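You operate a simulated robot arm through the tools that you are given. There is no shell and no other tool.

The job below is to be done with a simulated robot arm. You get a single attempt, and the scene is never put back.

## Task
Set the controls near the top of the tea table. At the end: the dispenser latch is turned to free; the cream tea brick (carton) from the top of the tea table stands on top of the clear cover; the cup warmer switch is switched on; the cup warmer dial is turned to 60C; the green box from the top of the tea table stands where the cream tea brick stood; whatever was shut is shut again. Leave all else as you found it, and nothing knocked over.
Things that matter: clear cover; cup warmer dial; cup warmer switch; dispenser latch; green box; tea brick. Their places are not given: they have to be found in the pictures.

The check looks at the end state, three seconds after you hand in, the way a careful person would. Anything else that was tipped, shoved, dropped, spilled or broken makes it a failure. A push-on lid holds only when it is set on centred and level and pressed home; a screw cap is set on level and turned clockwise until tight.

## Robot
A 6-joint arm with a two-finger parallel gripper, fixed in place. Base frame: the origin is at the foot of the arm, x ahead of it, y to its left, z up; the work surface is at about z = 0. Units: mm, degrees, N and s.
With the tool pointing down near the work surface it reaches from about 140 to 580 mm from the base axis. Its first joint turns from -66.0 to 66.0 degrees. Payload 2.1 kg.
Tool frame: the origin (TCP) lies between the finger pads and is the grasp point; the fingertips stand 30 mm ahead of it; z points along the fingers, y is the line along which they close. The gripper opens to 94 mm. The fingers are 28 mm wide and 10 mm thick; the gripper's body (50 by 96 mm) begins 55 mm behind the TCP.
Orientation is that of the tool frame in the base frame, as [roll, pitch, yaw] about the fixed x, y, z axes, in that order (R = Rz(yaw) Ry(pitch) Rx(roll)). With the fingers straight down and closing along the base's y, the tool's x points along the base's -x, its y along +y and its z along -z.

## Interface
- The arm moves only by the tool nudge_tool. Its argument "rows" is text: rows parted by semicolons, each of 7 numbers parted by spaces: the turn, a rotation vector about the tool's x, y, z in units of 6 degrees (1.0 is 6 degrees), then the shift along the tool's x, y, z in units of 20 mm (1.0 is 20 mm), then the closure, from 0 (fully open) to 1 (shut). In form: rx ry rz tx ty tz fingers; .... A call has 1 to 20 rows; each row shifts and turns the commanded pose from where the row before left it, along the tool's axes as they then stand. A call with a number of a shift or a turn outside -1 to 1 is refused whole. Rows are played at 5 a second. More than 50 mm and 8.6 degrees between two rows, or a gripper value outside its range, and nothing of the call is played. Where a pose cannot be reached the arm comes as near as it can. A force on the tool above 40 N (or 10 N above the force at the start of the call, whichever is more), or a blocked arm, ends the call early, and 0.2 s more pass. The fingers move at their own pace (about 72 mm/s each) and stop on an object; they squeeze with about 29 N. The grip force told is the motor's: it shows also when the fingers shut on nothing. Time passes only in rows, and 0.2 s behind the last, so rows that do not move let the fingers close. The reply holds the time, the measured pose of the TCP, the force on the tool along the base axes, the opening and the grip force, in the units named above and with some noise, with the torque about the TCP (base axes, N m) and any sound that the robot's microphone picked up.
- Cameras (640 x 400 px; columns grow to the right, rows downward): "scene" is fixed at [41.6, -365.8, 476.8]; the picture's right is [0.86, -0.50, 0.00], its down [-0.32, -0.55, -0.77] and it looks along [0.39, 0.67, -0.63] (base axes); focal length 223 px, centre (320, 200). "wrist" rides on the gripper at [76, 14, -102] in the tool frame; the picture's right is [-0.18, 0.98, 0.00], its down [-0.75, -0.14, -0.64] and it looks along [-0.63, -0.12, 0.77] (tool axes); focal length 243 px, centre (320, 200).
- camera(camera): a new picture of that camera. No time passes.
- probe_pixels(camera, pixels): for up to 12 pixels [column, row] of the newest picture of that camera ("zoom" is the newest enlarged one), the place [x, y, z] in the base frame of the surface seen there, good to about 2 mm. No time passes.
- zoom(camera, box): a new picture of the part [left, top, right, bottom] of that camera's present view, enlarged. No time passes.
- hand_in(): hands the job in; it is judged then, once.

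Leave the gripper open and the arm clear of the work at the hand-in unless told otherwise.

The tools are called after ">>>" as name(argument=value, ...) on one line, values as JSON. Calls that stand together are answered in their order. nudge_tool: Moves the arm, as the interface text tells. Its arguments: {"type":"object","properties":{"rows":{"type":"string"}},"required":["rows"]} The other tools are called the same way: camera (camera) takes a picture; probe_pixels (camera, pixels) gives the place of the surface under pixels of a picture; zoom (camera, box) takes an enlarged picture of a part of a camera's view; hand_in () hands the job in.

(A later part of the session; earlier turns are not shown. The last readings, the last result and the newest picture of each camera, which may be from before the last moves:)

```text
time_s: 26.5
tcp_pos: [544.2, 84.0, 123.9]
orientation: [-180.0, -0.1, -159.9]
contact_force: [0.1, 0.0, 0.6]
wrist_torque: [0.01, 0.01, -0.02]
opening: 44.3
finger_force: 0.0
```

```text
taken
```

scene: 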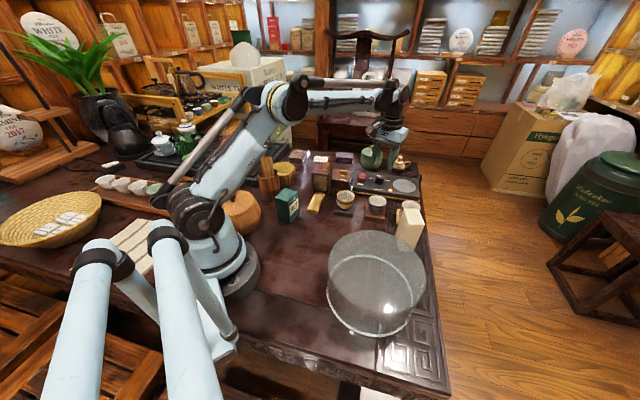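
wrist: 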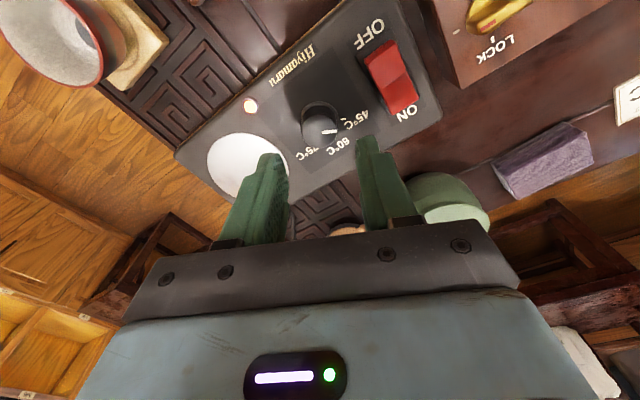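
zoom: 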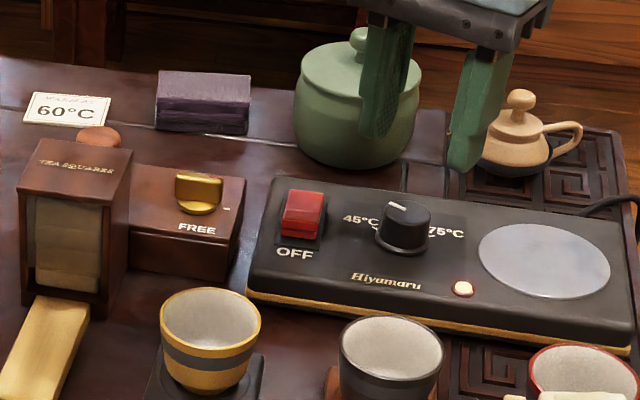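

Pot and teapot are 130+ mm away. I descend around the dial to TCP z≈67 and close on it.

>>> nudge_tool(rows="0 0 0 0 -0.03 0.95 0.53;0 0 0 0 0 0.95 0.53;0 0 0 0 0 0.9 0.53;0 0 0 0 0 0 0.53;0 0 0 0 0 0 0.7;0 0 0 0 0 0 1;0 0 0 0 0 0 1")

>>> zoom(camera="wrist", box=[230, 80, 410, 200])

```text
time_s: 28.1
tcp_pos: [544.8, 83.4, 67.3]
orientation: [-179.9, -0.1, -160.0]
contact_force: [5.2, -7.9, -5.3]
wrist_torque: [0.09, 0.04, 0.0]
opening: 28.4
finger_force: 45.1
```

```text
3.33 times, centred on (320, 140) of wrist
```

zoom: 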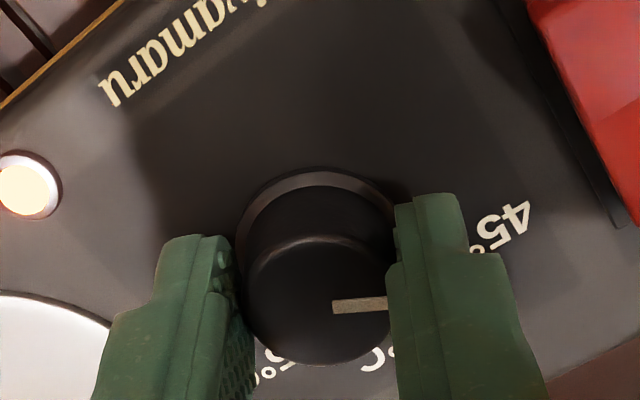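

The dial is gripped, centred. I turn it clockwise 30° first.

>>> nudge_tool(rows="0 0 1 0 0 0 1;0 0 1 0 0 0 1;0 0 1 0 0 0 1;0 0 1 0 0 0 1;0 0 1 0 0 0 1")

>>> zoom(camera="wrist", box=[230, 80, 410, 200])

```text
time_s: 29.3
tcp_pos: [545.1, 84.2, 67.0]
orientation: [180.0, 0.2, 169.9]
contact_force: [14.3, -11.5, -0.4]
wrist_torque: [0.09, 0.21, -0.03]
opening: 28.7
finger_force: 45.0
```

```text
3.33 times, centred on (320, 140) of wrist
```

zoom: 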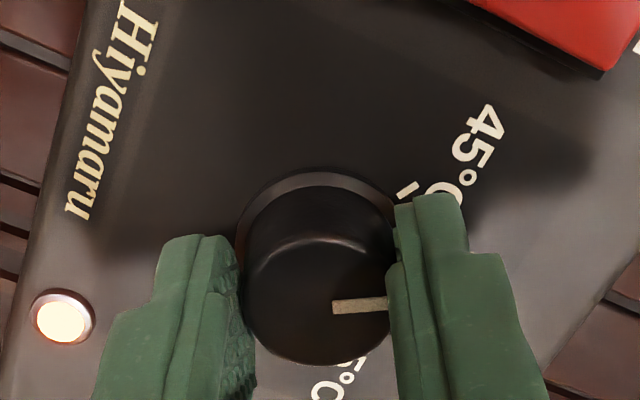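

The dial follows the gripper. I turn 30° more, to 60° in total.

>>> nudge_tool(rows="0 0 1 0 0 0 1;0 0 1 0 0 0 1;0 0 1 0 0 0 1;0 0 1 0 0 0 1;0 0 1 0 0 0 1;0 0 0 0 0 0 1")

>>> zoom(camera="wrist", box=[230, 80, 410, 200])

```text
time_s: 30.7
tcp_pos: [545.5, 83.5, 67.4]
orientation: [179.8, 0.0, 140.0]
contact_force: [13.4, 2.1, 16.4]
wrist_torque: [-0.72, -0.64, 0.01]
opening: 28.5
finger_force: 44.7
```

```text
3.33 times, centred on (320, 140) of wrist
```

zoom: 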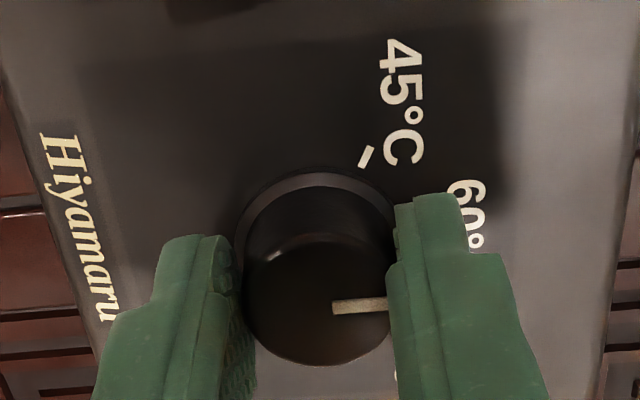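

The dial has turned 60°. I open, rise ~57 mm, and look at the pointer against the 60°C tick.

>>> nudge_tool(rows="0 0 0 0 0 0 0.53;0 0 0 0 0 0 0.53;0 0 0 0 0 -0.95 0.53;0 0 0 0 0 -0.95 0.53;0 0 0 0 0 -0.95 0.53;0 0 0 0 0 0 0.53")

>>> zoom(camera="wrist", box=[260, 80, 380, 180])

>>> zoom(camera="scene", box=[345, 155, 425, 205])

```text
time_s: 32.1
tcp_pos: [543.2, 82.3, 124.6]
orientation: [-180.0, 0.0, 140.0]
contact_force: [-0.2, 0.1, 0.0]
wrist_torque: [-0.01, -0.02, -0.02]
opening: 44.0
finger_force: 0.0
```

```text
4.00 times, centred on (320, 130) of wrist
```

zoom: 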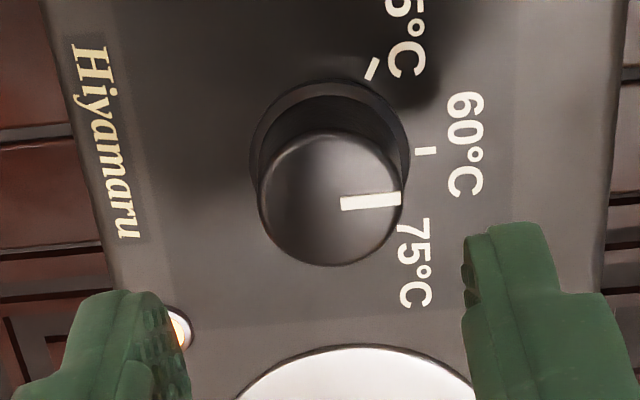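

```text
8.00 times, centred on (385, 180) of scene
```

zoom: 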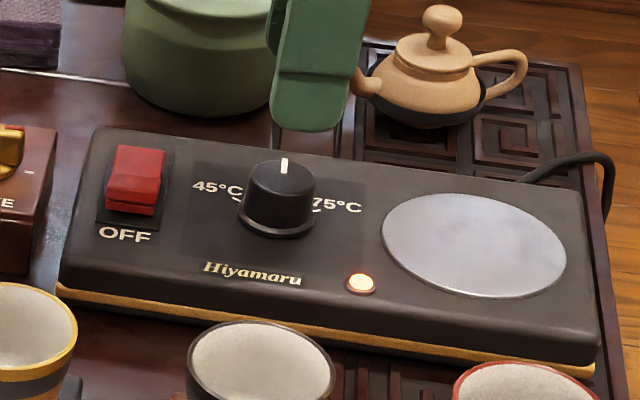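

The lamp is on and the pointer is near the 60°C tick. To judge the angle precisely I take the full wrist picture for measuring.

>>> camera(camera="wrist")

>>> zoom(camera="wrist", box=[300, 90, 380, 150])

>>> probe_pixels(camera="zoom", pixels=[[205, 320], [250, 316], [295, 312], [335, 233], [245, 100], [190, 300], [190, 220], [190, 410], [100, 315], [300, 315], [310, 235], [225, 120]])

```text
taken
```

wrist: 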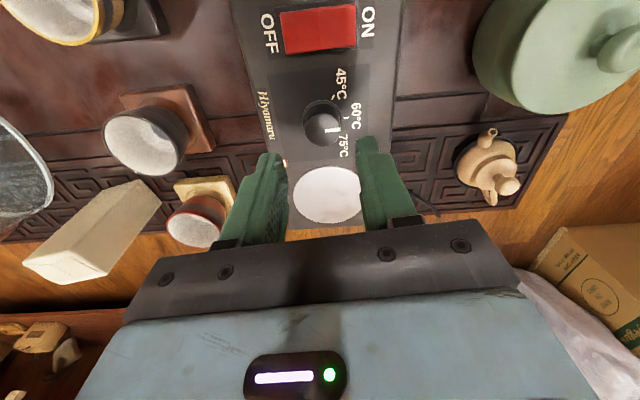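

```text
6.67 times, centred on (340, 120) of wrist
```

zoom: 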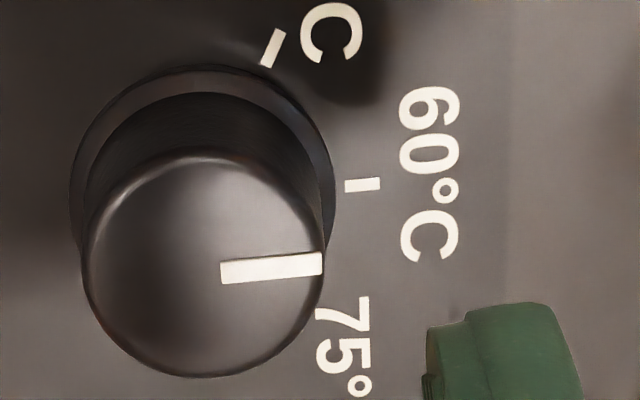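

```text
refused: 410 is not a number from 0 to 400
```

The pointer line is parallel to the 60°C tick (both about -5° in the picture), so the dial is set. Next the carton: I probe its surroundings — the red-rimmed cup (195,222), its stand (200,190), the dark cup — in the wrist view.

>>> probe_pixels(camera="wrist", pixels=[[195, 232], [195, 200], [172, 222], [222, 210], [185, 185], [225, 180], [180, 205], [130, 190], [150, 185], [155, 205], [125, 205], [145, 140]])

>>> zoom(camera="wrist", box=[10, 90, 250, 290])

```text
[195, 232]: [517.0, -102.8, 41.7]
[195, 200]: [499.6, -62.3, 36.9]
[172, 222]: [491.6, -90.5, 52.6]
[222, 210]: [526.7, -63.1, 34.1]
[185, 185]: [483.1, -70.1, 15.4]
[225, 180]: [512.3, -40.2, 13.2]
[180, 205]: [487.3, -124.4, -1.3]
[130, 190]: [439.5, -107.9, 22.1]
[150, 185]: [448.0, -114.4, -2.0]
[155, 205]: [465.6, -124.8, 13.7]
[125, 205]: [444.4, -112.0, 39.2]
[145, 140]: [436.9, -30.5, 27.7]
```

```text
2.00 times, centred on (130, 190) of wrist
```

zoom: 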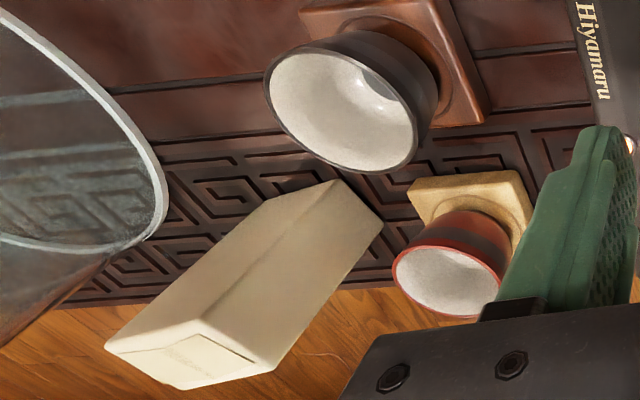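

The nearest neighbour (red cup rim) is ~45 mm from the carton, so a grip along its long side at ψ≈143 is clear. I rise to z≈200 and move above the carton at about (434,-142).

>>> nudge_tool(rows="0 0 0 0 0 -0.94 0.4;0 0 0 0 0 -0.94 0.3;0 0 0 0 0 -0.94 0.3;0 0 0 0 0 -0.94 0.3;0 0 0 -0.233 -0.93 0 0.3;0 0 0 -0.233 -0.93 0 0.3;0 0 0 -0.233 -0.93 0 0.3;0 0 0 -0.233 -0.93 0 0.3;0 0 0 -0.233 -0.93 0 0.3;0 0 0 -0.233 -0.93 0 0.3;0 0 0 -0.233 -0.93 0 0.3;0 0 0 -0.233 -0.93 0 0.3;0 0 0 -0.233 -0.93 0 0.3;0 0 0 -0.233 -0.93 0 0.3;0 0 0 -0.233 -0.93 0 0.3;0 0 0 -0.233 -0.93 0 0.3;0 0 0 -0.233 -0.93 0 0.3;0 0 0 0 0 0 0.3")

>>> camera(camera="wrist")

>>> camera(camera="scene")

```text
time_s: 35.9
tcp_pos: [437.1, -143.0, 200.5]
orientation: [179.9, 0.0, 140.0]
contact_force: [0.3, -0.2, 0.2]
wrist_torque: [0.02, 0.01, 0.01]
opening: 65.8
finger_force: 0.0
```

```text
taken
```

wrist: 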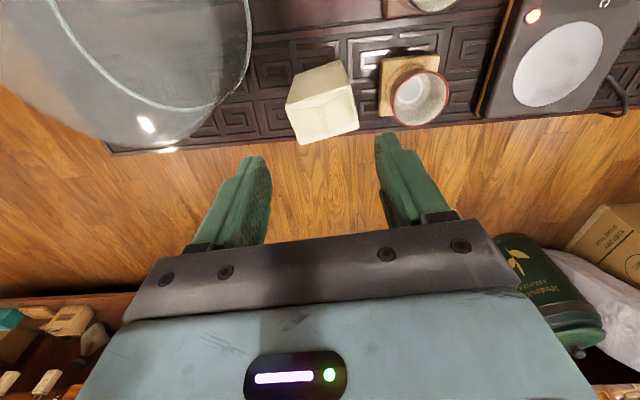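

```text
taken
```

scene: 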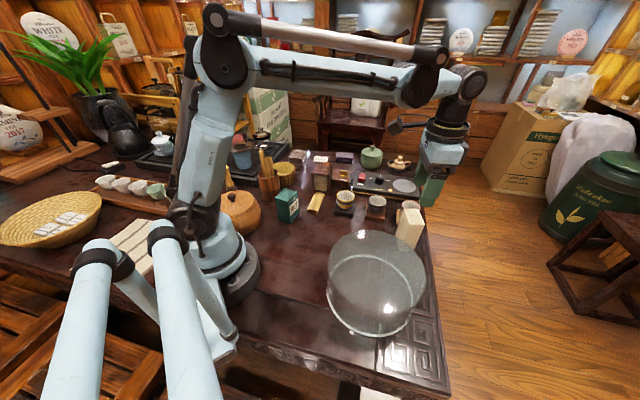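

The carton is at (322,100), under the tool. I zoom and probe its top corners for an exact centre and angle.

>>> zoom(camera="wrist", box=[260, 40, 460, 165])

>>> probe_pixels(camera="zoom", pixels=[[95, 210], [135, 325], [305, 280], [290, 180], [200, 250], [115, 220], [150, 310], [290, 275], [110, 270], [220, 300], [300, 230], [200, 75]])

```text
3.20 times, centred on (360, 102) of wrist
```

zoom: 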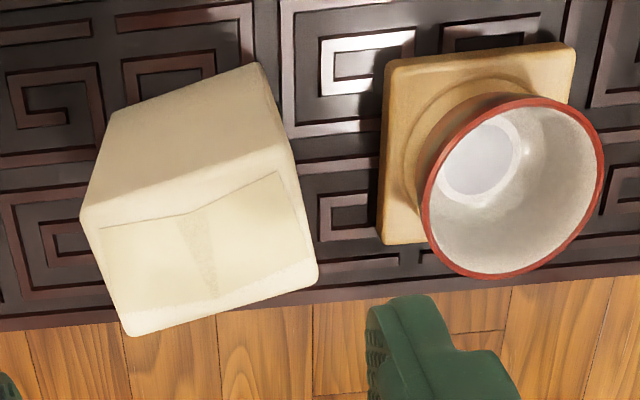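

```text
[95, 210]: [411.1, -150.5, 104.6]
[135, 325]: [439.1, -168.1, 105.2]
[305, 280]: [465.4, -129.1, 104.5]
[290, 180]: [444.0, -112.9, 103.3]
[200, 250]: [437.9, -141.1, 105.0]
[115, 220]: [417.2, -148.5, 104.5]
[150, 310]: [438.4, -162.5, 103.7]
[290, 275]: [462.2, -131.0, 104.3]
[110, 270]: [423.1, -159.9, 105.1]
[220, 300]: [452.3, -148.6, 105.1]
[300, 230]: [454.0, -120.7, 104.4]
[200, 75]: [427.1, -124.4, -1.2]
```

Carton: top 52×35 mm, centre ≈ (438,-140.5), long axis ≈ 59°. I probe the red cup's rim too, for finger clearance.

>>> probe_pixels(camera="zoom", pixels=[[428, 200], [450, 250], [490, 275], [560, 255], [600, 180], [540, 98], [470, 115], [385, 230], [390, 80], [82, 215], [285, 152], [316, 280]])

```text
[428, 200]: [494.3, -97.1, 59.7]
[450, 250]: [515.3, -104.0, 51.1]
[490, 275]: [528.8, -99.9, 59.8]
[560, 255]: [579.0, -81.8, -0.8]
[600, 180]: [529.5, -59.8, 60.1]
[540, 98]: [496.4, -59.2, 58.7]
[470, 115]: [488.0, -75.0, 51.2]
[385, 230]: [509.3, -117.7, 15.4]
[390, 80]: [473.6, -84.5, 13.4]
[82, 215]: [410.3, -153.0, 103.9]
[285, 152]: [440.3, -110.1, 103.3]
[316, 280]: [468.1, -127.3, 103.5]
```

The cup's rim (z≈60) is at least 20 mm from where the finger goes. I turn to ψ=148, set the opening to ~70, and descend partway (z≈125) to check the alignment.

>>> nudge_tool(rows="0 0 -0.667 0 0 0 0.25;0 0 -0.667 0 0.14 0 0.25;0 0 0 0 0 0.9 0.25;0 0 0 0 0 0.9 0.25;0 0 0 0 0 0.9 0.25;0 0 0 0 0 0 0.25")

>>> camera(camera="wrist")

```text
time_s: 37.3
tcp_pos: [438.4, -139.0, 146.7]
orientation: [-179.9, 0.1, 148.0]
contact_force: [0.3, 1.0, -0.1]
wrist_torque: [0.0, 0.03, 0.03]
opening: 70.8
finger_force: 0.0
```

```text
taken
```

wrist: 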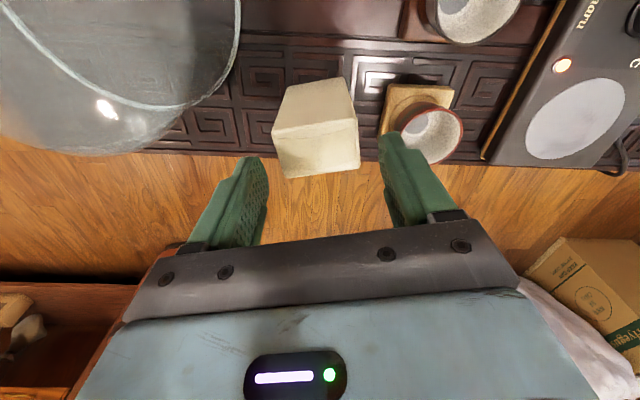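

The carton's top centre (318,148) matches the tool axis (320,149) and its sides are parallel to the fingers. I descend to TCP z≈78 and close.

>>> nudge_tool(rows="0 0 0 0 0 0.86 0.25;0 0 0 0 0 0.86 0.25;0 0 0 0 0 0.86 0.25;0 0 0 0 0 0.86 0.25;0 0 0 0 0 0 0.25")

>>> nudge_tool(rows="0 0 0 0 0 0 0.35;0 0 0 0 0 0 0.42;0 0 0 0 0 0 1;0 0 0 0 0 0 1;0 0 0 0 0 0 1")

>>> camera(camera="wrist")

```text
time_s: 38.5
tcp_pos: [437.7, -138.9, 77.5]
orientation: [-180.0, 0.0, 148.1]
contact_force: [0.4, 0.5, -0.6]
wrist_torque: [-0.01, 0.01, 0.01]
opening: 70.4
finger_force: 0.1
```

```text
time_s: 39.7
tcp_pos: [437.2, -138.5, 79.0]
orientation: [179.9, -0.1, 148.0]
contact_force: [0.6, 0.5, -0.1]
wrist_torque: [0.03, 0.02, 0.01]
opening: 59.9
finger_force: 28.7
```

```text
taken
```

wrist: 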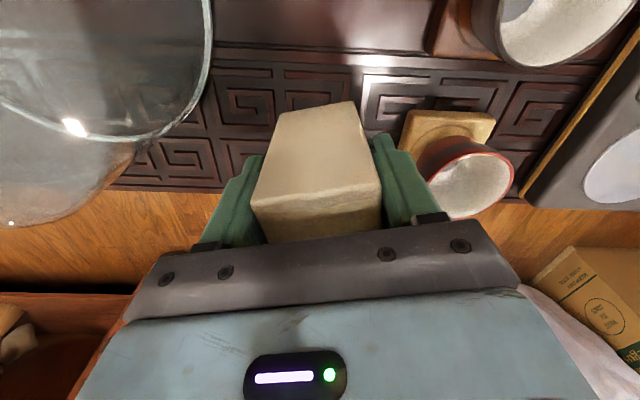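

The fingers hold the carton at an opening of 59.9. I lift it gently 20 mm and check that it hangs straight.

>>> nudge_tool(rows="0 0 0 0 0 -0.25 1;0 0 0 0 0 -0.35 1;0 0 0 0 0 -0.4 1;0 0 0 0 0 0 1")

>>> camera(camera="wrist")

>>> zoom(camera="scene", box=[360, 150, 460, 260])

```text
time_s: 40.7
tcp_pos: [439.9, -138.4, 96.2]
orientation: [-179.9, -0.1, 148.0]
contact_force: [-0.1, -0.2, -1.5]
wrist_torque: [-0.01, 0.0, -0.01]
opening: 60.0
finger_force: 28.7
```

```text
taken
```

wrist: 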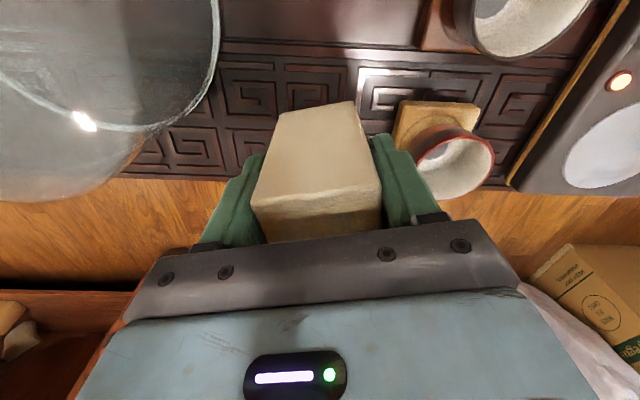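

```text
3.64 times, centred on (410, 205) of scene
```

zoom: 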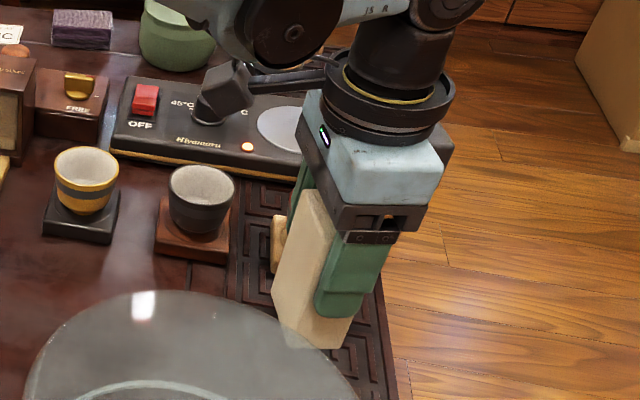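

The carton hangs straight and weighs ~1.5 N. I lift it to TCP z≈210 (bottom ≈132, well over the cover's 99), then look at the cover again.

>>> nudge_tool(rows="0 0 0 0 0 -0.9 1;0 0 0 0 0 -0.96 1;0 0 0 0 0 -0.96 1;0 0 0 0 0 -0.96 1;0 0 0 0 0 -0.96 1;0 0 0 0 0 -0.96 1;0 0 0 0 0 0 1")

>>> camera(camera="scene")

>>> zoom(camera="scene", box=[315, 220, 440, 345])

>>> probe_pixels(camera="zoom", pixels=[[100, 200], [140, 120], [220, 65], [300, 50], [400, 70], [480, 130], [520, 200], [515, 260], [85, 250], [300, 60], [250, 100], [350, 70]])

```text
time_s: 42.3
tcp_pos: [439.5, -139.5, 209.5]
orientation: [-180.0, -0.1, 148.0]
contact_force: [0.9, 0.1, -0.6]
wrist_torque: [0.01, -0.01, -0.02]
opening: 60.1
finger_force: 28.9
```

```text
taken
```

scene: 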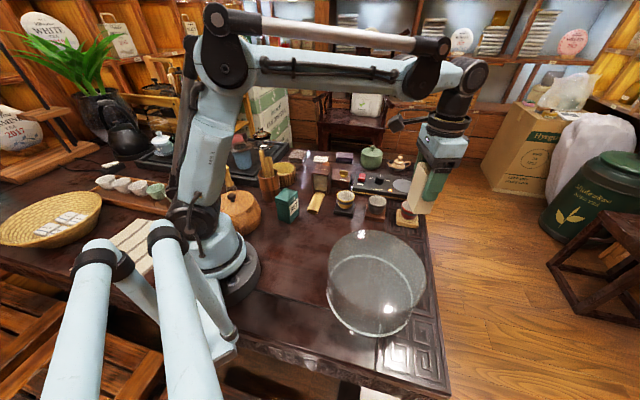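

```text
3.20 times, centred on (378, 282) of scene
```

zoom: 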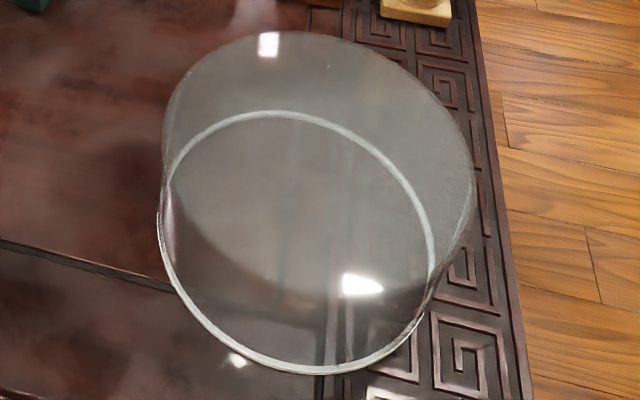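

```text
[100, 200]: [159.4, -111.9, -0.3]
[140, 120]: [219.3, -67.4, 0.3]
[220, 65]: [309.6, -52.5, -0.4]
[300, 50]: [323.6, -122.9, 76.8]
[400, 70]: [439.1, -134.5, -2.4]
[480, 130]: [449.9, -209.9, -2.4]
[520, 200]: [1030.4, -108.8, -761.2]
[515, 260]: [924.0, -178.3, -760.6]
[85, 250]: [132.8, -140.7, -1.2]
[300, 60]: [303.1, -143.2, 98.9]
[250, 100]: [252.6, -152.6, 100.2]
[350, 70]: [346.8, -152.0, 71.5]
```

The bright ring is the cover's base rim. I probe points along it, and more of the top, to fix the cover's centre.

>>> probe_pixels(camera="zoom", pixels=[[275, 113], [345, 133], [405, 195], [432, 260], [418, 318], [340, 371], [255, 358], [195, 305], [161, 230], [183, 158], [300, 371], [220, 125]])

>>> probe_pixels(camera="zoom", pixels=[[268, 45], [360, 285], [300, 200], [240, 150], [350, 150], [400, 150], [200, 150], [300, 90], [320, 250], [420, 220], [380, 240], [260, 75]])

```text
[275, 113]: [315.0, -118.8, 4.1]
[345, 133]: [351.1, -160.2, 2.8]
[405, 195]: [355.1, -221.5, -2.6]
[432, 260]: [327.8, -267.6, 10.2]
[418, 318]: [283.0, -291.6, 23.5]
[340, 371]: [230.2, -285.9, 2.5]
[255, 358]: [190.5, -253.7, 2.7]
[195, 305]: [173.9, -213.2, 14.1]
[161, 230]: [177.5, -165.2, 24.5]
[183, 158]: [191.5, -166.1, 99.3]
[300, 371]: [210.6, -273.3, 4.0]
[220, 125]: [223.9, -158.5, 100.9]
```

```text
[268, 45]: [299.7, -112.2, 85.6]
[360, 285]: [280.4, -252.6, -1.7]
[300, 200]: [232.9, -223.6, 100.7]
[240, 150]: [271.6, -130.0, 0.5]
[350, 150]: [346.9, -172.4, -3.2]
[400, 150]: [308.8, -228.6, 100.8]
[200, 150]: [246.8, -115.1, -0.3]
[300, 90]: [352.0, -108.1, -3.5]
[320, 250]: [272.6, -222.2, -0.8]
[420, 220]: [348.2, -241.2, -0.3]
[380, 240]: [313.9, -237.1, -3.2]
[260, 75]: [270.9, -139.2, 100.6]
```

The cover: centre (266,-199), radius ≈93, flat closed top at z≈100.6. I carry the carton there at TCP z≈210 (bottom ~131).

>>> nudge_tool(rows="0 0 0 0.525 -0.647 0 1;0 0 0 0.525 -0.647 0 1;0 0 0 0.525 -0.647 0 1;0 0 0 0.525 -0.647 0 1;0 0 0 0.525 -0.647 0 1;0 0 0 0.525 -0.647 0 1;0 0 0 0.525 -0.647 0 1;0 0 0 0.525 -0.647 0 1;0 0 0 0.525 -0.647 0 1;0 0 0 0.525 -0.647 0 1;0 0 0 0.525 -0.647 0 1;0 0 0 0 0 0 1")

>>> camera(camera="scene")

>>> camera(camera="wrist")

```text
time_s: 44.9
tcp_pos: [266.4, -199.4, 210.0]
orientation: [-180.0, 0.0, 148.0]
contact_force: [0.3, 0.9, -1.0]
wrist_torque: [-0.01, 0.0, 0.04]
opening: 59.9
finger_force: 28.5
```

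```text
taken
```

scene: 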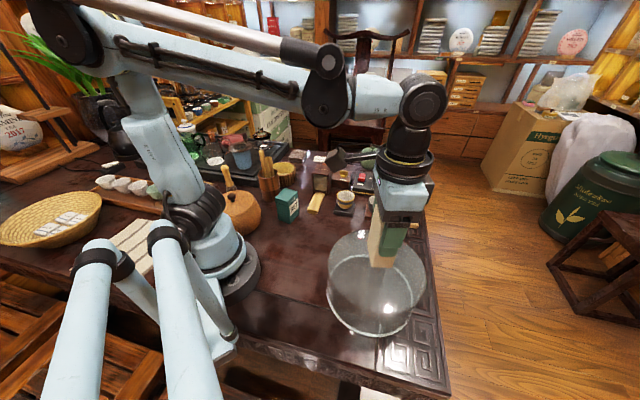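

```text
taken
```

wrist: 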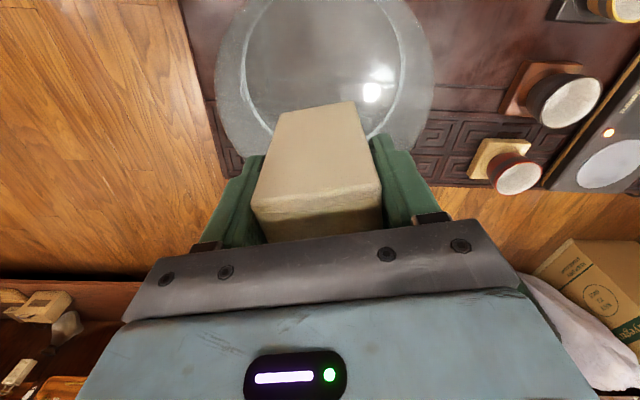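

The carton is above the cover's middle. I descend 26 mm, then in 2 mm steps until it touches.

>>> nudge_tool(rows="0 0 0 0 0 0.5 1;0 0 0 0 0 0.5 1;0 0 0 0 0 0.3 1;0 0 0 0 0 0 1")

>>> nudge_tool(rows="0 0 0 0 0 0.1 1;0 0 0 0 0 0 1")

>>> nudge_tool(rows="0 0 0 0 0 0.1 1;0 0 0 0 0 0 1")

>>> zoom(camera="scene", box=[315, 180, 445, 345])

```text
time_s: 45.9
tcp_pos: [265.1, -197.7, 184.4]
orientation: [-179.9, -0.1, 147.9]
contact_force: [0.8, 0.0, -0.9]
wrist_torque: [0.03, 0.0, 0.0]
opening: 60.0
finger_force: 28.8
```

```text
time_s: 46.5
tcp_pos: [263.6, -198.0, 183.8]
orientation: [180.0, 0.0, 148.0]
contact_force: [0.8, -0.8, -0.4]
wrist_torque: [0.04, 0.0, -0.02]
opening: 59.8
finger_force: 29.0
```

```text
time_s: 47.1
tcp_pos: [265.7, -198.3, 180.1]
orientation: [-179.9, 0.0, 148.0]
contact_force: [0.1, -0.6, -1.4]
wrist_torque: [-0.02, 0.01, -0.01]
opening: 59.9
finger_force: 28.8
```

```text
2.42 times, centred on (380, 262) of scene
```

zoom: 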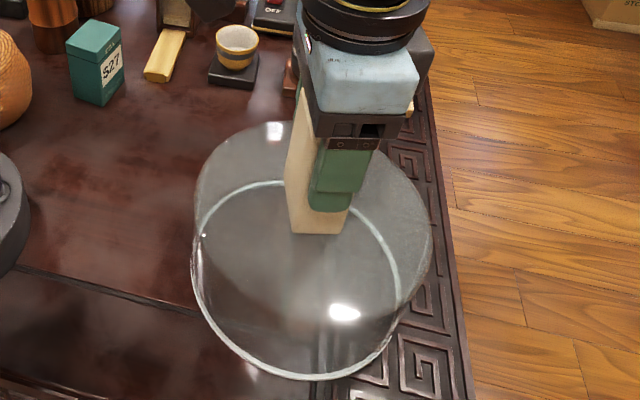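

Not touching yet at z≈180. I continue down in 1 mm steps, watching the vertical force.

>>> nudge_tool(rows="0 0 0 0 0 0.06 1;0 0 0 0 0 0 1")

>>> nudge_tool(rows="0 0 0 0 0 0.06 1;0 0 0 0 0 0 1")

```text
time_s: 47.7
tcp_pos: [265.3, -198.3, 181.2]
orientation: [-179.9, 0.0, 148.0]
contact_force: [-0.4, -0.1, -1.8]
wrist_torque: [0.0, 0.01, 0.01]
opening: 60.3
finger_force: 29.0
```

```text
time_s: 48.3
tcp_pos: [264.8, -198.8, 178.3]
orientation: [-180.0, 0.0, 148.0]
contact_force: [1.1, 0.5, -1.7]
wrist_torque: [0.02, 0.01, -0.01]
opening: 60.0
finger_force: 28.8
```

>>> nudge_tool(rows="0 0 0 0 0 0.05 1;0 0 0 0 0 0 1")

>>> nudge_tool(rows="0 0 0 0 0 0.05 1;0 0 0 0 0 0 1")

```text
time_s: 48.9
tcp_pos: [266.3, -198.4, 177.5]
orientation: [-179.9, 0.1, 148.0]
contact_force: [-2.2, -0.5, 4.5]
wrist_torque: [0.05, 0.06, 0.02]
opening: 59.9
finger_force: 29.1
```

```text
time_s: 49.5
tcp_pos: [265.6, -198.3, 177.1]
orientation: [179.9, 0.0, 148.0]
contact_force: [-3.9, -0.2, 23.3]
wrist_torque: [0.02, 0.04, -0.04]
opening: 60.2
finger_force: 28.7
```

The carton is down (23 N). I ease up 1 mm and open the fingers gradually to ~75 mm.

>>> nudge_tool(rows="0 0 0 0 0 -0.05 1;0 0 0 0 0 0 0.34;0 0 0 0 0 0 0.3;0 0 0 0 0 0 0.25;0 0 0 0 0 0 0.2;0 0 0 0 0 0 0.2")

>>> camera(camera="wrist")

>>> zoom(camera="scene", box=[315, 180, 445, 345])

```text
time_s: 50.9
tcp_pos: [265.6, -197.5, 177.4]
orientation: [-179.9, 0.0, 148.0]
contact_force: [0.0, -0.2, 0.1]
wrist_torque: [0.05, 0.01, 0.02]
opening: 75.0
finger_force: 0.2
```

```text
taken
```

wrist: 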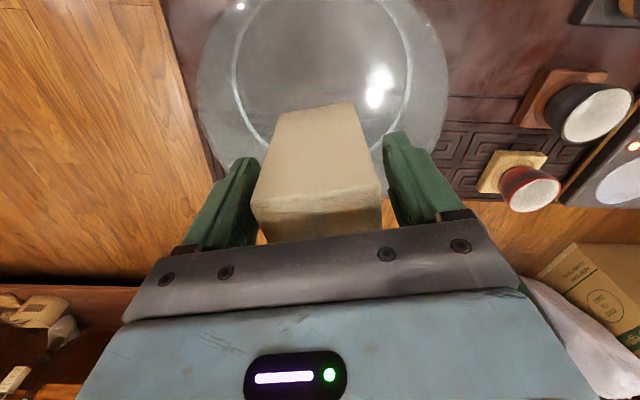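

```text
2.42 times, centred on (380, 262) of scene
```

zoom: 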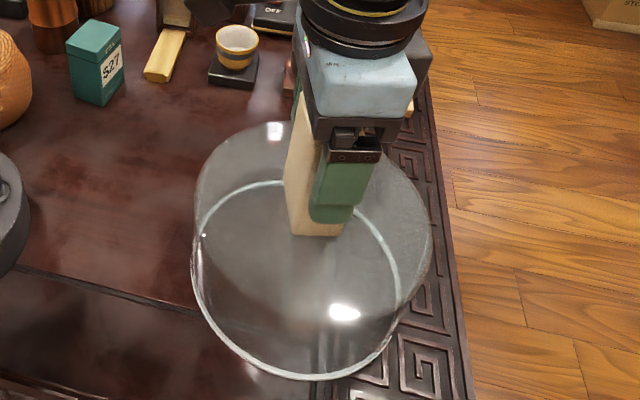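

The carton stands on the cover with both fingers free. I rise straight up 110 mm and look.

>>> nudge_tool(rows="0 0 0 0 0 -0.5 0.2;0 0 0 0 0 -0.9 0.2;0 0 0 0 0 -0.9 0.2;0 0 0 0 0 -0.9 0.2;0 0 0 0 0 -0.9 0.2;0 0 0 0 0 -0.9 0.2;0 0 0 0 0 -0.5 0.2;0 0 0 0 0 0 0.2")

>>> camera(camera="wrist")

>>> camera(camera="scene")

```text
time_s: 52.7
tcp_pos: [265.3, -198.0, 287.7]
orientation: [-180.0, -0.1, 148.0]
contact_force: [-0.8, 0.0, 0.6]
wrist_torque: [0.01, 0.02, -0.01]
opening: 75.3
finger_force: 0.0
```

```text
taken
```

wrist: 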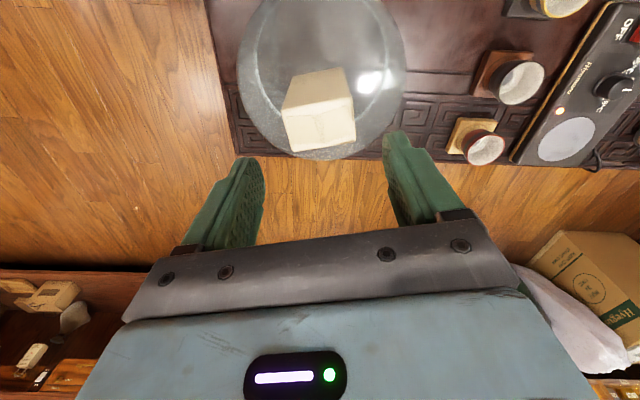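

```text
taken
```

scene: 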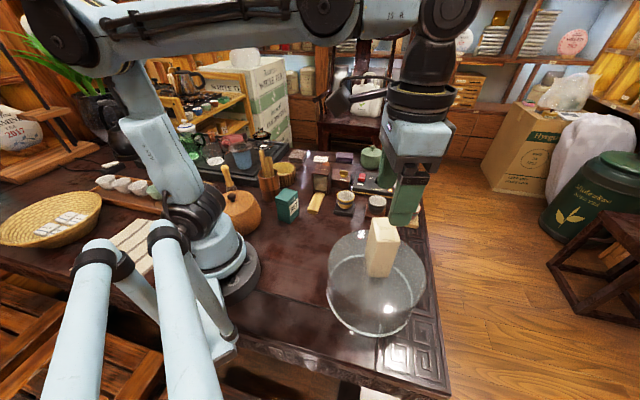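

The carton stands upright on the cover. Now the green box near (288,205): I zoom on it and probe its corners and neighbours.

>>> zoom(camera="scene", box=[255, 165, 335, 230])

>>> probe_pixels(camera="zoom", pixels=[[180, 225], [250, 190], [340, 200], [270, 245], [260, 215], [220, 300], [310, 290], [195, 350], [260, 375], [345, 330], [265, 250], [335, 205]])

>>> probe_pixels(camera="zoom", pixels=[[470, 230], [430, 330], [400, 350], [110, 200], [60, 150], [200, 100], [280, 100], [150, 130], [100, 80], [40, 320], [160, 300], [390, 330]])

```text
6.15 times, centred on (295, 198) of scene
```

zoom: 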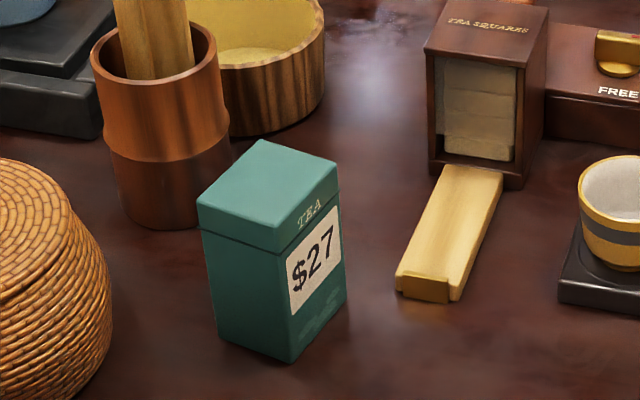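

```text
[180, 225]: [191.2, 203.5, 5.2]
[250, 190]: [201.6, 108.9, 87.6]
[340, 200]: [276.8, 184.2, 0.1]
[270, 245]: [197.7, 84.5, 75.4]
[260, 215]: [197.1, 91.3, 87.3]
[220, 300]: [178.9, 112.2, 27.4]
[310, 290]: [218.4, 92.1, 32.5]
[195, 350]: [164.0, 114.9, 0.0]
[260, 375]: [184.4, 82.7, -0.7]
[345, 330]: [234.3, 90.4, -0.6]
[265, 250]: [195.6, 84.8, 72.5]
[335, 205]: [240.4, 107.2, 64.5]
```

```text
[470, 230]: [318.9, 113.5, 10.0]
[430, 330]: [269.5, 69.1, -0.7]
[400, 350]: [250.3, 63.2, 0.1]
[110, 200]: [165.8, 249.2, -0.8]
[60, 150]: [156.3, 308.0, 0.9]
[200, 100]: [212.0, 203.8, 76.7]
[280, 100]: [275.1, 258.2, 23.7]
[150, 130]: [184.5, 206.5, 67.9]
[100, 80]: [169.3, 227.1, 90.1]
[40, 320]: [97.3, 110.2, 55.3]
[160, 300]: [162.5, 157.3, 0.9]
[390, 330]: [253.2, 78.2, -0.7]
```

The green tin (lid on, height ≈88) is around (203,98); the chute, bamboo cup and rope jar are near it. I move at z≈288 to above it for a top view.

>>> nudge_tool(rows="0 0 0 0.6525 0.69 0 0.2;0 0 0 0.6525 0.69 0 0.2;0 0 0 0.6525 0.69 0 0.2;0 0 0 0.6525 0.69 0 0.2;0 0 0 0.6525 0.69 0 0.2;0 0 0 0.6525 0.69 0 0.2;0 0 0 0.6525 0.69 0 0.2;0 0 0 0.6525 0.69 0 0.2;0 0 0 0.6525 0.69 0 0.2;0 0 0 0.6525 0.69 0 0.2;0 0 0 0.6525 0.69 0 0.2;0 0 0 0.6525 0.69 0 0.2;0 0 0 0.6525 0.69 0 0.2;0 0 0 0.6525 0.69 0 0.2;0 0 0 0.6525 0.69 0 0.2;0 0 0 0.6525 0.69 0 0.2;0 0 0 0 0 0 0.2")

>>> camera(camera="wrist")

>>> camera(camera="scene")

```text
time_s: 56.3
tcp_pos: [205.4, 98.5, 287.7]
orientation: [180.0, 0.1, 148.1]
contact_force: [0.0, -0.1, 0.1]
wrist_torque: [-0.03, -0.01, 0.02]
opening: 75.2
finger_force: 0.0
```

```text
taken
```

wrist: 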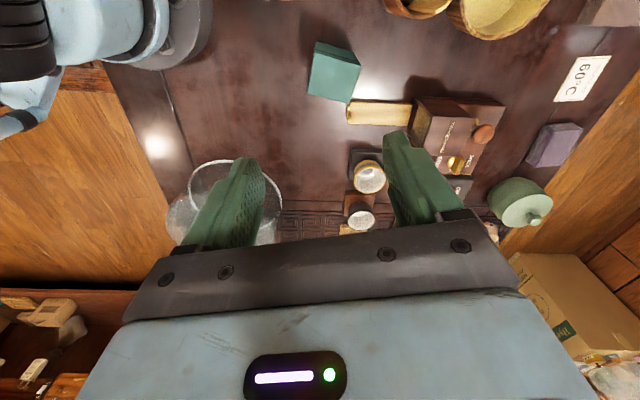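

```text
taken
```

scene: 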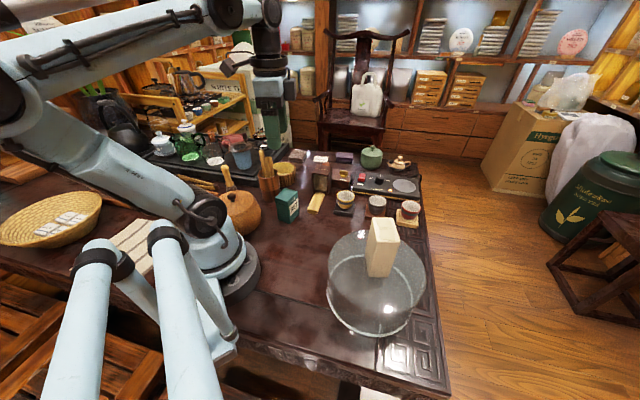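

The carton is still steady on the cover. I zoom on the green tin at (335,72) in the wrist view and probe it.

>>> zoom(camera="wrist", box=[270, 10, 430, 140])

>>> probe_pixels(camera="zoom", pixels=[[185, 105], [140, 225], [255, 280], [295, 160], [220, 195], [165, 165], [275, 220], [200, 250], [240, 130], [260, 300], [250, 325], [450, 310]])

```text
3.08 times, centred on (350, 75) of wrist
```

zoom: 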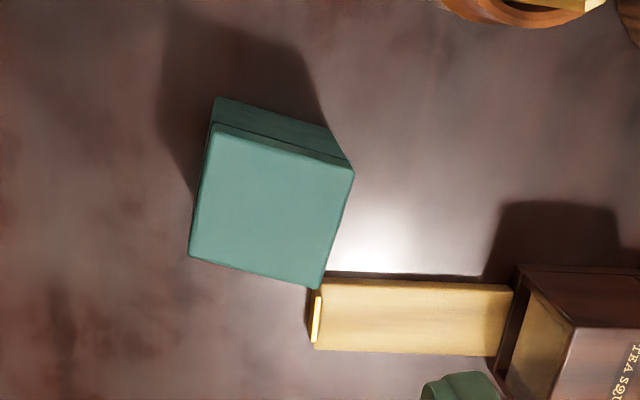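

```text
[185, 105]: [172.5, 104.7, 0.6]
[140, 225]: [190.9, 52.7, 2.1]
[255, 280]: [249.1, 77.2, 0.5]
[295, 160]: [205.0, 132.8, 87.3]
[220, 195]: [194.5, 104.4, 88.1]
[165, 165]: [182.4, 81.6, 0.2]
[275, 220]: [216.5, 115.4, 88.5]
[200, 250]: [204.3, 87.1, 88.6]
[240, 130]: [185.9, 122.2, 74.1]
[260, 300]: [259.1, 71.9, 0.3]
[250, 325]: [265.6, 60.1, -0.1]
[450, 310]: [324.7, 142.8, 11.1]
```

The tin's top is about 57×43 mm, centred near (212,115), long axis ≈35°. The wrist camera would pass over the bamboo cup when low, so I probe the spoon tops and the rope jar first.

>>> zoom(camera="scene", box=[215, 140, 315, 220])

>>> probe_pixels(camera="zoom", pixels=[[230, 60], [235, 75], [275, 100], [285, 115], [55, 140], [70, 170], [130, 270], [150, 250], [200, 290], [255, 175], [340, 130], [60, 60]])

```text
5.00 times, centred on (265, 180) of scene
```

zoom: 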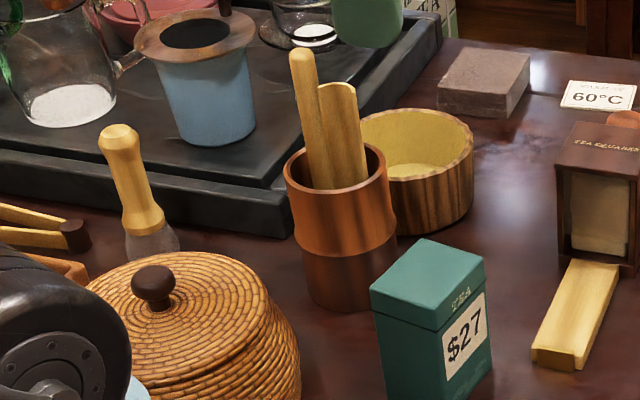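

```text
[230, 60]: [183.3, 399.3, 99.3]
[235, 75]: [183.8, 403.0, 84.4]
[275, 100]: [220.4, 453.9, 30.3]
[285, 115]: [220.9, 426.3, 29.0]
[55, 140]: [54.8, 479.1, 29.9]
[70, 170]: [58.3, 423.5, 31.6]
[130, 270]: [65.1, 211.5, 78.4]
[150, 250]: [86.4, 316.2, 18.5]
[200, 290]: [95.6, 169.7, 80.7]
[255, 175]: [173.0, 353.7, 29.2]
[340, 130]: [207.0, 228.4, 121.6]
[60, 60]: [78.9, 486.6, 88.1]
```

>>> probe_pixels(camera="zoom", pixels=[[303, 60], [318, 110], [340, 90], [300, 160], [375, 165], [340, 240], [153, 272], [120, 135], [290, 370], [250, 290], [390, 230], [460, 150]])

```text
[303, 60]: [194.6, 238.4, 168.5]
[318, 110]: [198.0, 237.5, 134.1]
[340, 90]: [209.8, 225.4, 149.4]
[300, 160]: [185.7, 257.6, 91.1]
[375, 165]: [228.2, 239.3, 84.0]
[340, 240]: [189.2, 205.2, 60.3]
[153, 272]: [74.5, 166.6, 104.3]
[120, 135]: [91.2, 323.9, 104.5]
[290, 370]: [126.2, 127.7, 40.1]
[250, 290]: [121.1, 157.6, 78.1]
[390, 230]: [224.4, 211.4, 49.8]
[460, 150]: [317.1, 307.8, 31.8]
```

The spoons reach z≈170 near (195,238), so I grip the tin across its short side at ψ≈215, which keeps the camera away from them. I turn +67° at this height, centre over (212,115), and descend to z≈185 for a closer look.

>>> nudge_tool(rows="0 0 -0.931 0 0 0 0.2;0 0 -0.931 0 0 0 0.2;0 0 -0.931 0 0 0 0.2;0 0 -0.931 0 0 0 0.2;0 0 -0.931 0 0 0 0.2;0 0 -0.931 0 0 0 0.2;0 0 -0.931 0 0 0 0.2;0 0 -0.931 0 0 0 0.2;0 0 -0.931 0 0 0 0.2;0 0 -0.931 0 0 0 0.2;0 0 -0.931 0 0 0 0.2;0 0 -0.931 0 0 0 0.2;0 0 0 -0.76 0.505 0 0.2;0 0 0 0 0 0.86 0.2;0 0 0 0 0 0.86 0.2;0 0 0 0 0 0.86 0.2;0 0 0 0 0 0.86 0.2;0 0 0 0 0 0.86 0.2;0 0 0 0 0 0.86 0.2;0 0 0 0 0 0 0.2")

>>> camera(camera="wrist")

>>> zoom(camera="wrist", box=[240, 50, 400, 180])

>>> probe_pixels(camera="zoom", pixels=[[320, 200], [250, 160], [250, 260], [390, 160], [390, 260], [320, 130], [320, 290], [220, 200], [420, 200], [200, 300], [460, 300], [320, 240]])

```text
time_s: 60.5
tcp_pos: [212.9, 118.5, 183.9]
orientation: [180.0, 0.0, -144.8]
contact_force: [-0.3, 0.7, 0.6]
wrist_torque: [-0.01, 0.02, 0.01]
opening: 75.2
finger_force: 0.0
```

```text
taken
```

wrist: 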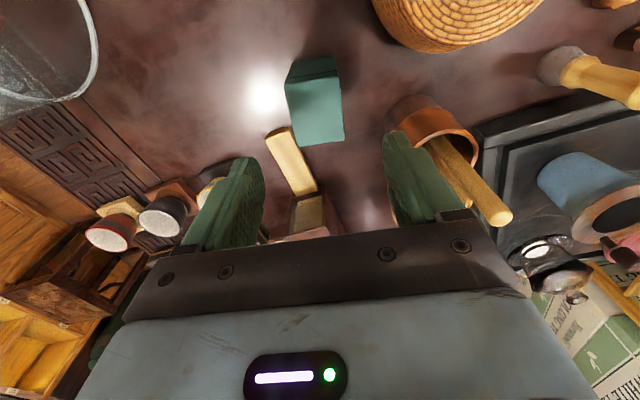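

```text
3.08 times, centred on (320, 115) of wrist
```

zoom: 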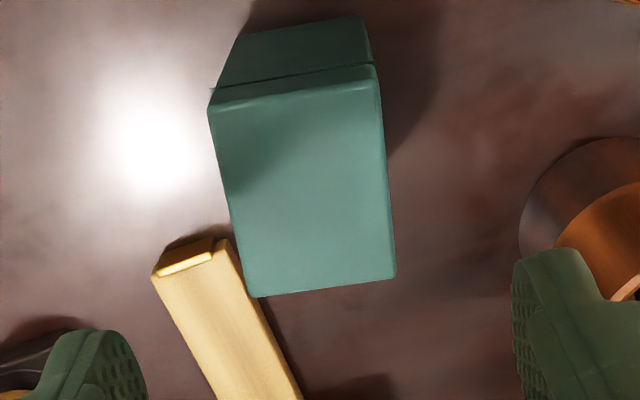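

```text
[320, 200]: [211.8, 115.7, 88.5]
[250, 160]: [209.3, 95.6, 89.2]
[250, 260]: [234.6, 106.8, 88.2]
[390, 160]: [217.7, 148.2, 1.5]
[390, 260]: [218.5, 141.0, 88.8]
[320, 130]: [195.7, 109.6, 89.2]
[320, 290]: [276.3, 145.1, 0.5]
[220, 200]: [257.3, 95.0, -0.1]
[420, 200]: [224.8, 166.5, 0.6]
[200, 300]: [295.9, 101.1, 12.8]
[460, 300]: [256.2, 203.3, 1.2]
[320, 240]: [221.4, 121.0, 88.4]
```

Tin's top centre ≈ (209.5,112.5), short axis aligned with the fingers. I shift ~7 mm to centre, then descend to z≈107 and check.

>>> nudge_tool(rows="0 0 0 0.31 -0.15 0 0.2;0 0 0 0 0 0.96 0.2;0 0 0 0 0 0.96 0.2;0 0 0 0 0 0.96 0.2;0 0 0 0 0 0.5 0.2;0 0 0 0 0 0 0.2")

>>> camera(camera="wrist")

>>> zoom(camera="scene", box=[215, 120, 335, 220])

```text
time_s: 61.9
tcp_pos: [208.2, 109.0, 117.8]
orientation: [-179.9, 0.0, -145.0]
contact_force: [-0.1, 0.0, 0.3]
wrist_torque: [0.0, -0.03, 0.04]
opening: 75.2
finger_force: 0.0
```

```text
taken
```

wrist: 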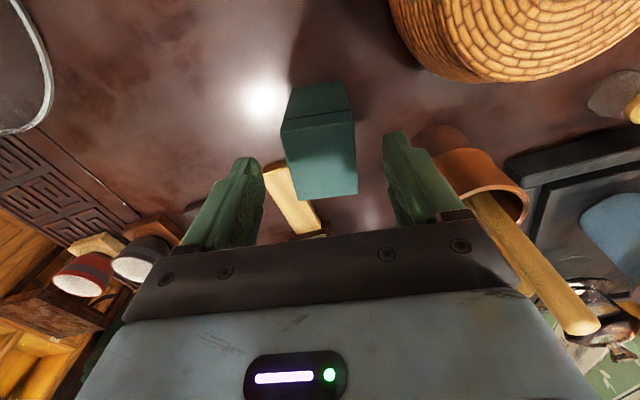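

```text
4.00 times, centred on (275, 170) of scene
```

zoom: 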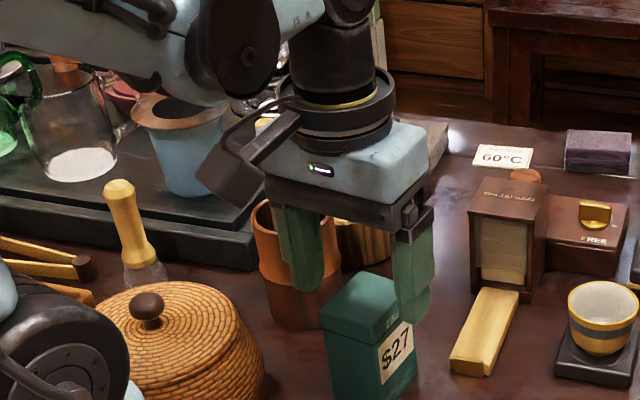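

The tin is centred (323,160 vs tool axis 320,159) and aligned. I descend to TCP z≈50 and close on it.

>>> nudge_tool(rows="0 0 0 0 0 0.85 0.2;0 0 0 0 0 0.85 0.2;0 0 0 0 0 0.85 0.2;0 0 0 0 0 0.85 0.2;0 0 0 0 0 0 0.2")

>>> nudge_tool(rows="0 0 0 0 0 0 0.35;0 0 0 0 0 0 0.45;0 0 0 0 0 0 1;0 0 0 0 0 0 1;0 0 0 0 0 0 1")

>>> camera(camera="wrist")

```text
time_s: 63.1
tcp_pos: [208.4, 109.9, 48.6]
orientation: [180.0, 0.0, -144.9]
contact_force: [0.0, -0.4, -0.2]
wrist_torque: [0.0, -0.03, 0.01]
opening: 75.1
finger_force: 0.1
```

```text
time_s: 64.3
tcp_pos: [209.3, 110.1, 49.1]
orientation: [179.9, 0.0, -144.9]
contact_force: [1.1, 0.8, 0.5]
wrist_torque: [-0.05, -0.04, 0.04]
opening: 47.6
finger_force: 28.8
```

```text
taken
```

wrist: 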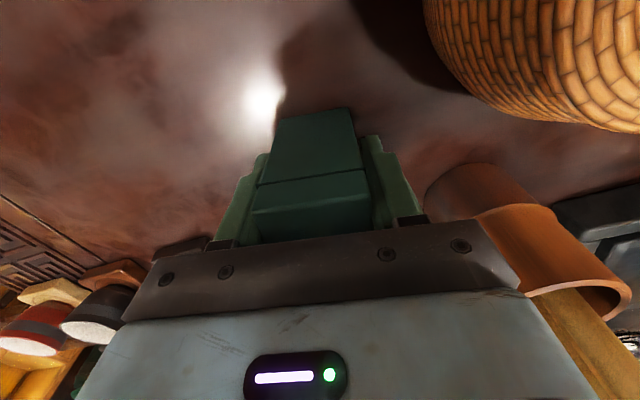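

The tin is held at 47.6 mm. I lift slowly 20 mm, check, then go up to TCP z≈190.

>>> nudge_tool(rows="0 0 0 0 0 -0.25 1;0 0 0 0 0 -0.35 1;0 0 0 0 0 -0.4 1;0 0 0 0 0 0 1")

>>> nudge_tool(rows="0 0 0 0 0 -0.7 1;0 0 0 0 0 -0.9 1;0 0 0 0 0 -0.9 1;0 0 0 0 0 -0.9 1;0 0 0 0 0 -0.9 1;0 0 0 0 0 -0.9 1;0 0 0 0 0 -0.9 1;0 0 0 0 0 0 1")

>>> camera(camera="scene")

```text
time_s: 65.3
tcp_pos: [209.4, 110.3, 69.4]
orientation: [-179.9, 0.0, -144.9]
contact_force: [-0.9, 0.6, -0.7]
wrist_torque: [0.04, 0.0, 0.03]
opening: 47.7
finger_force: 29.2
```

```text
time_s: 67.1
tcp_pos: [210.1, 109.6, 192.1]
orientation: [180.0, 0.0, -144.9]
contact_force: [-0.4, 0.8, -0.4]
wrist_torque: [-0.01, 0.0, 0.0]
opening: 47.8
finger_force: 29.5
```

```text
taken
```

scene: 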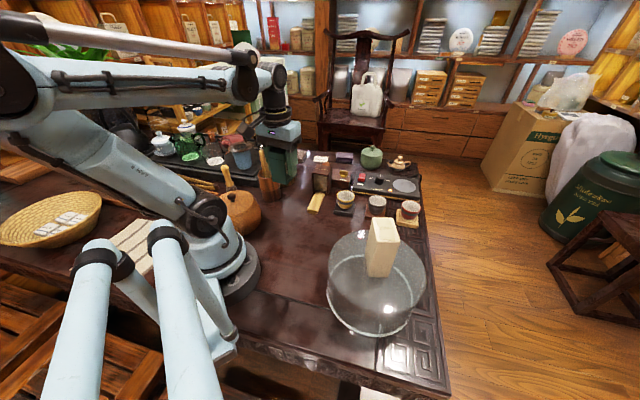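

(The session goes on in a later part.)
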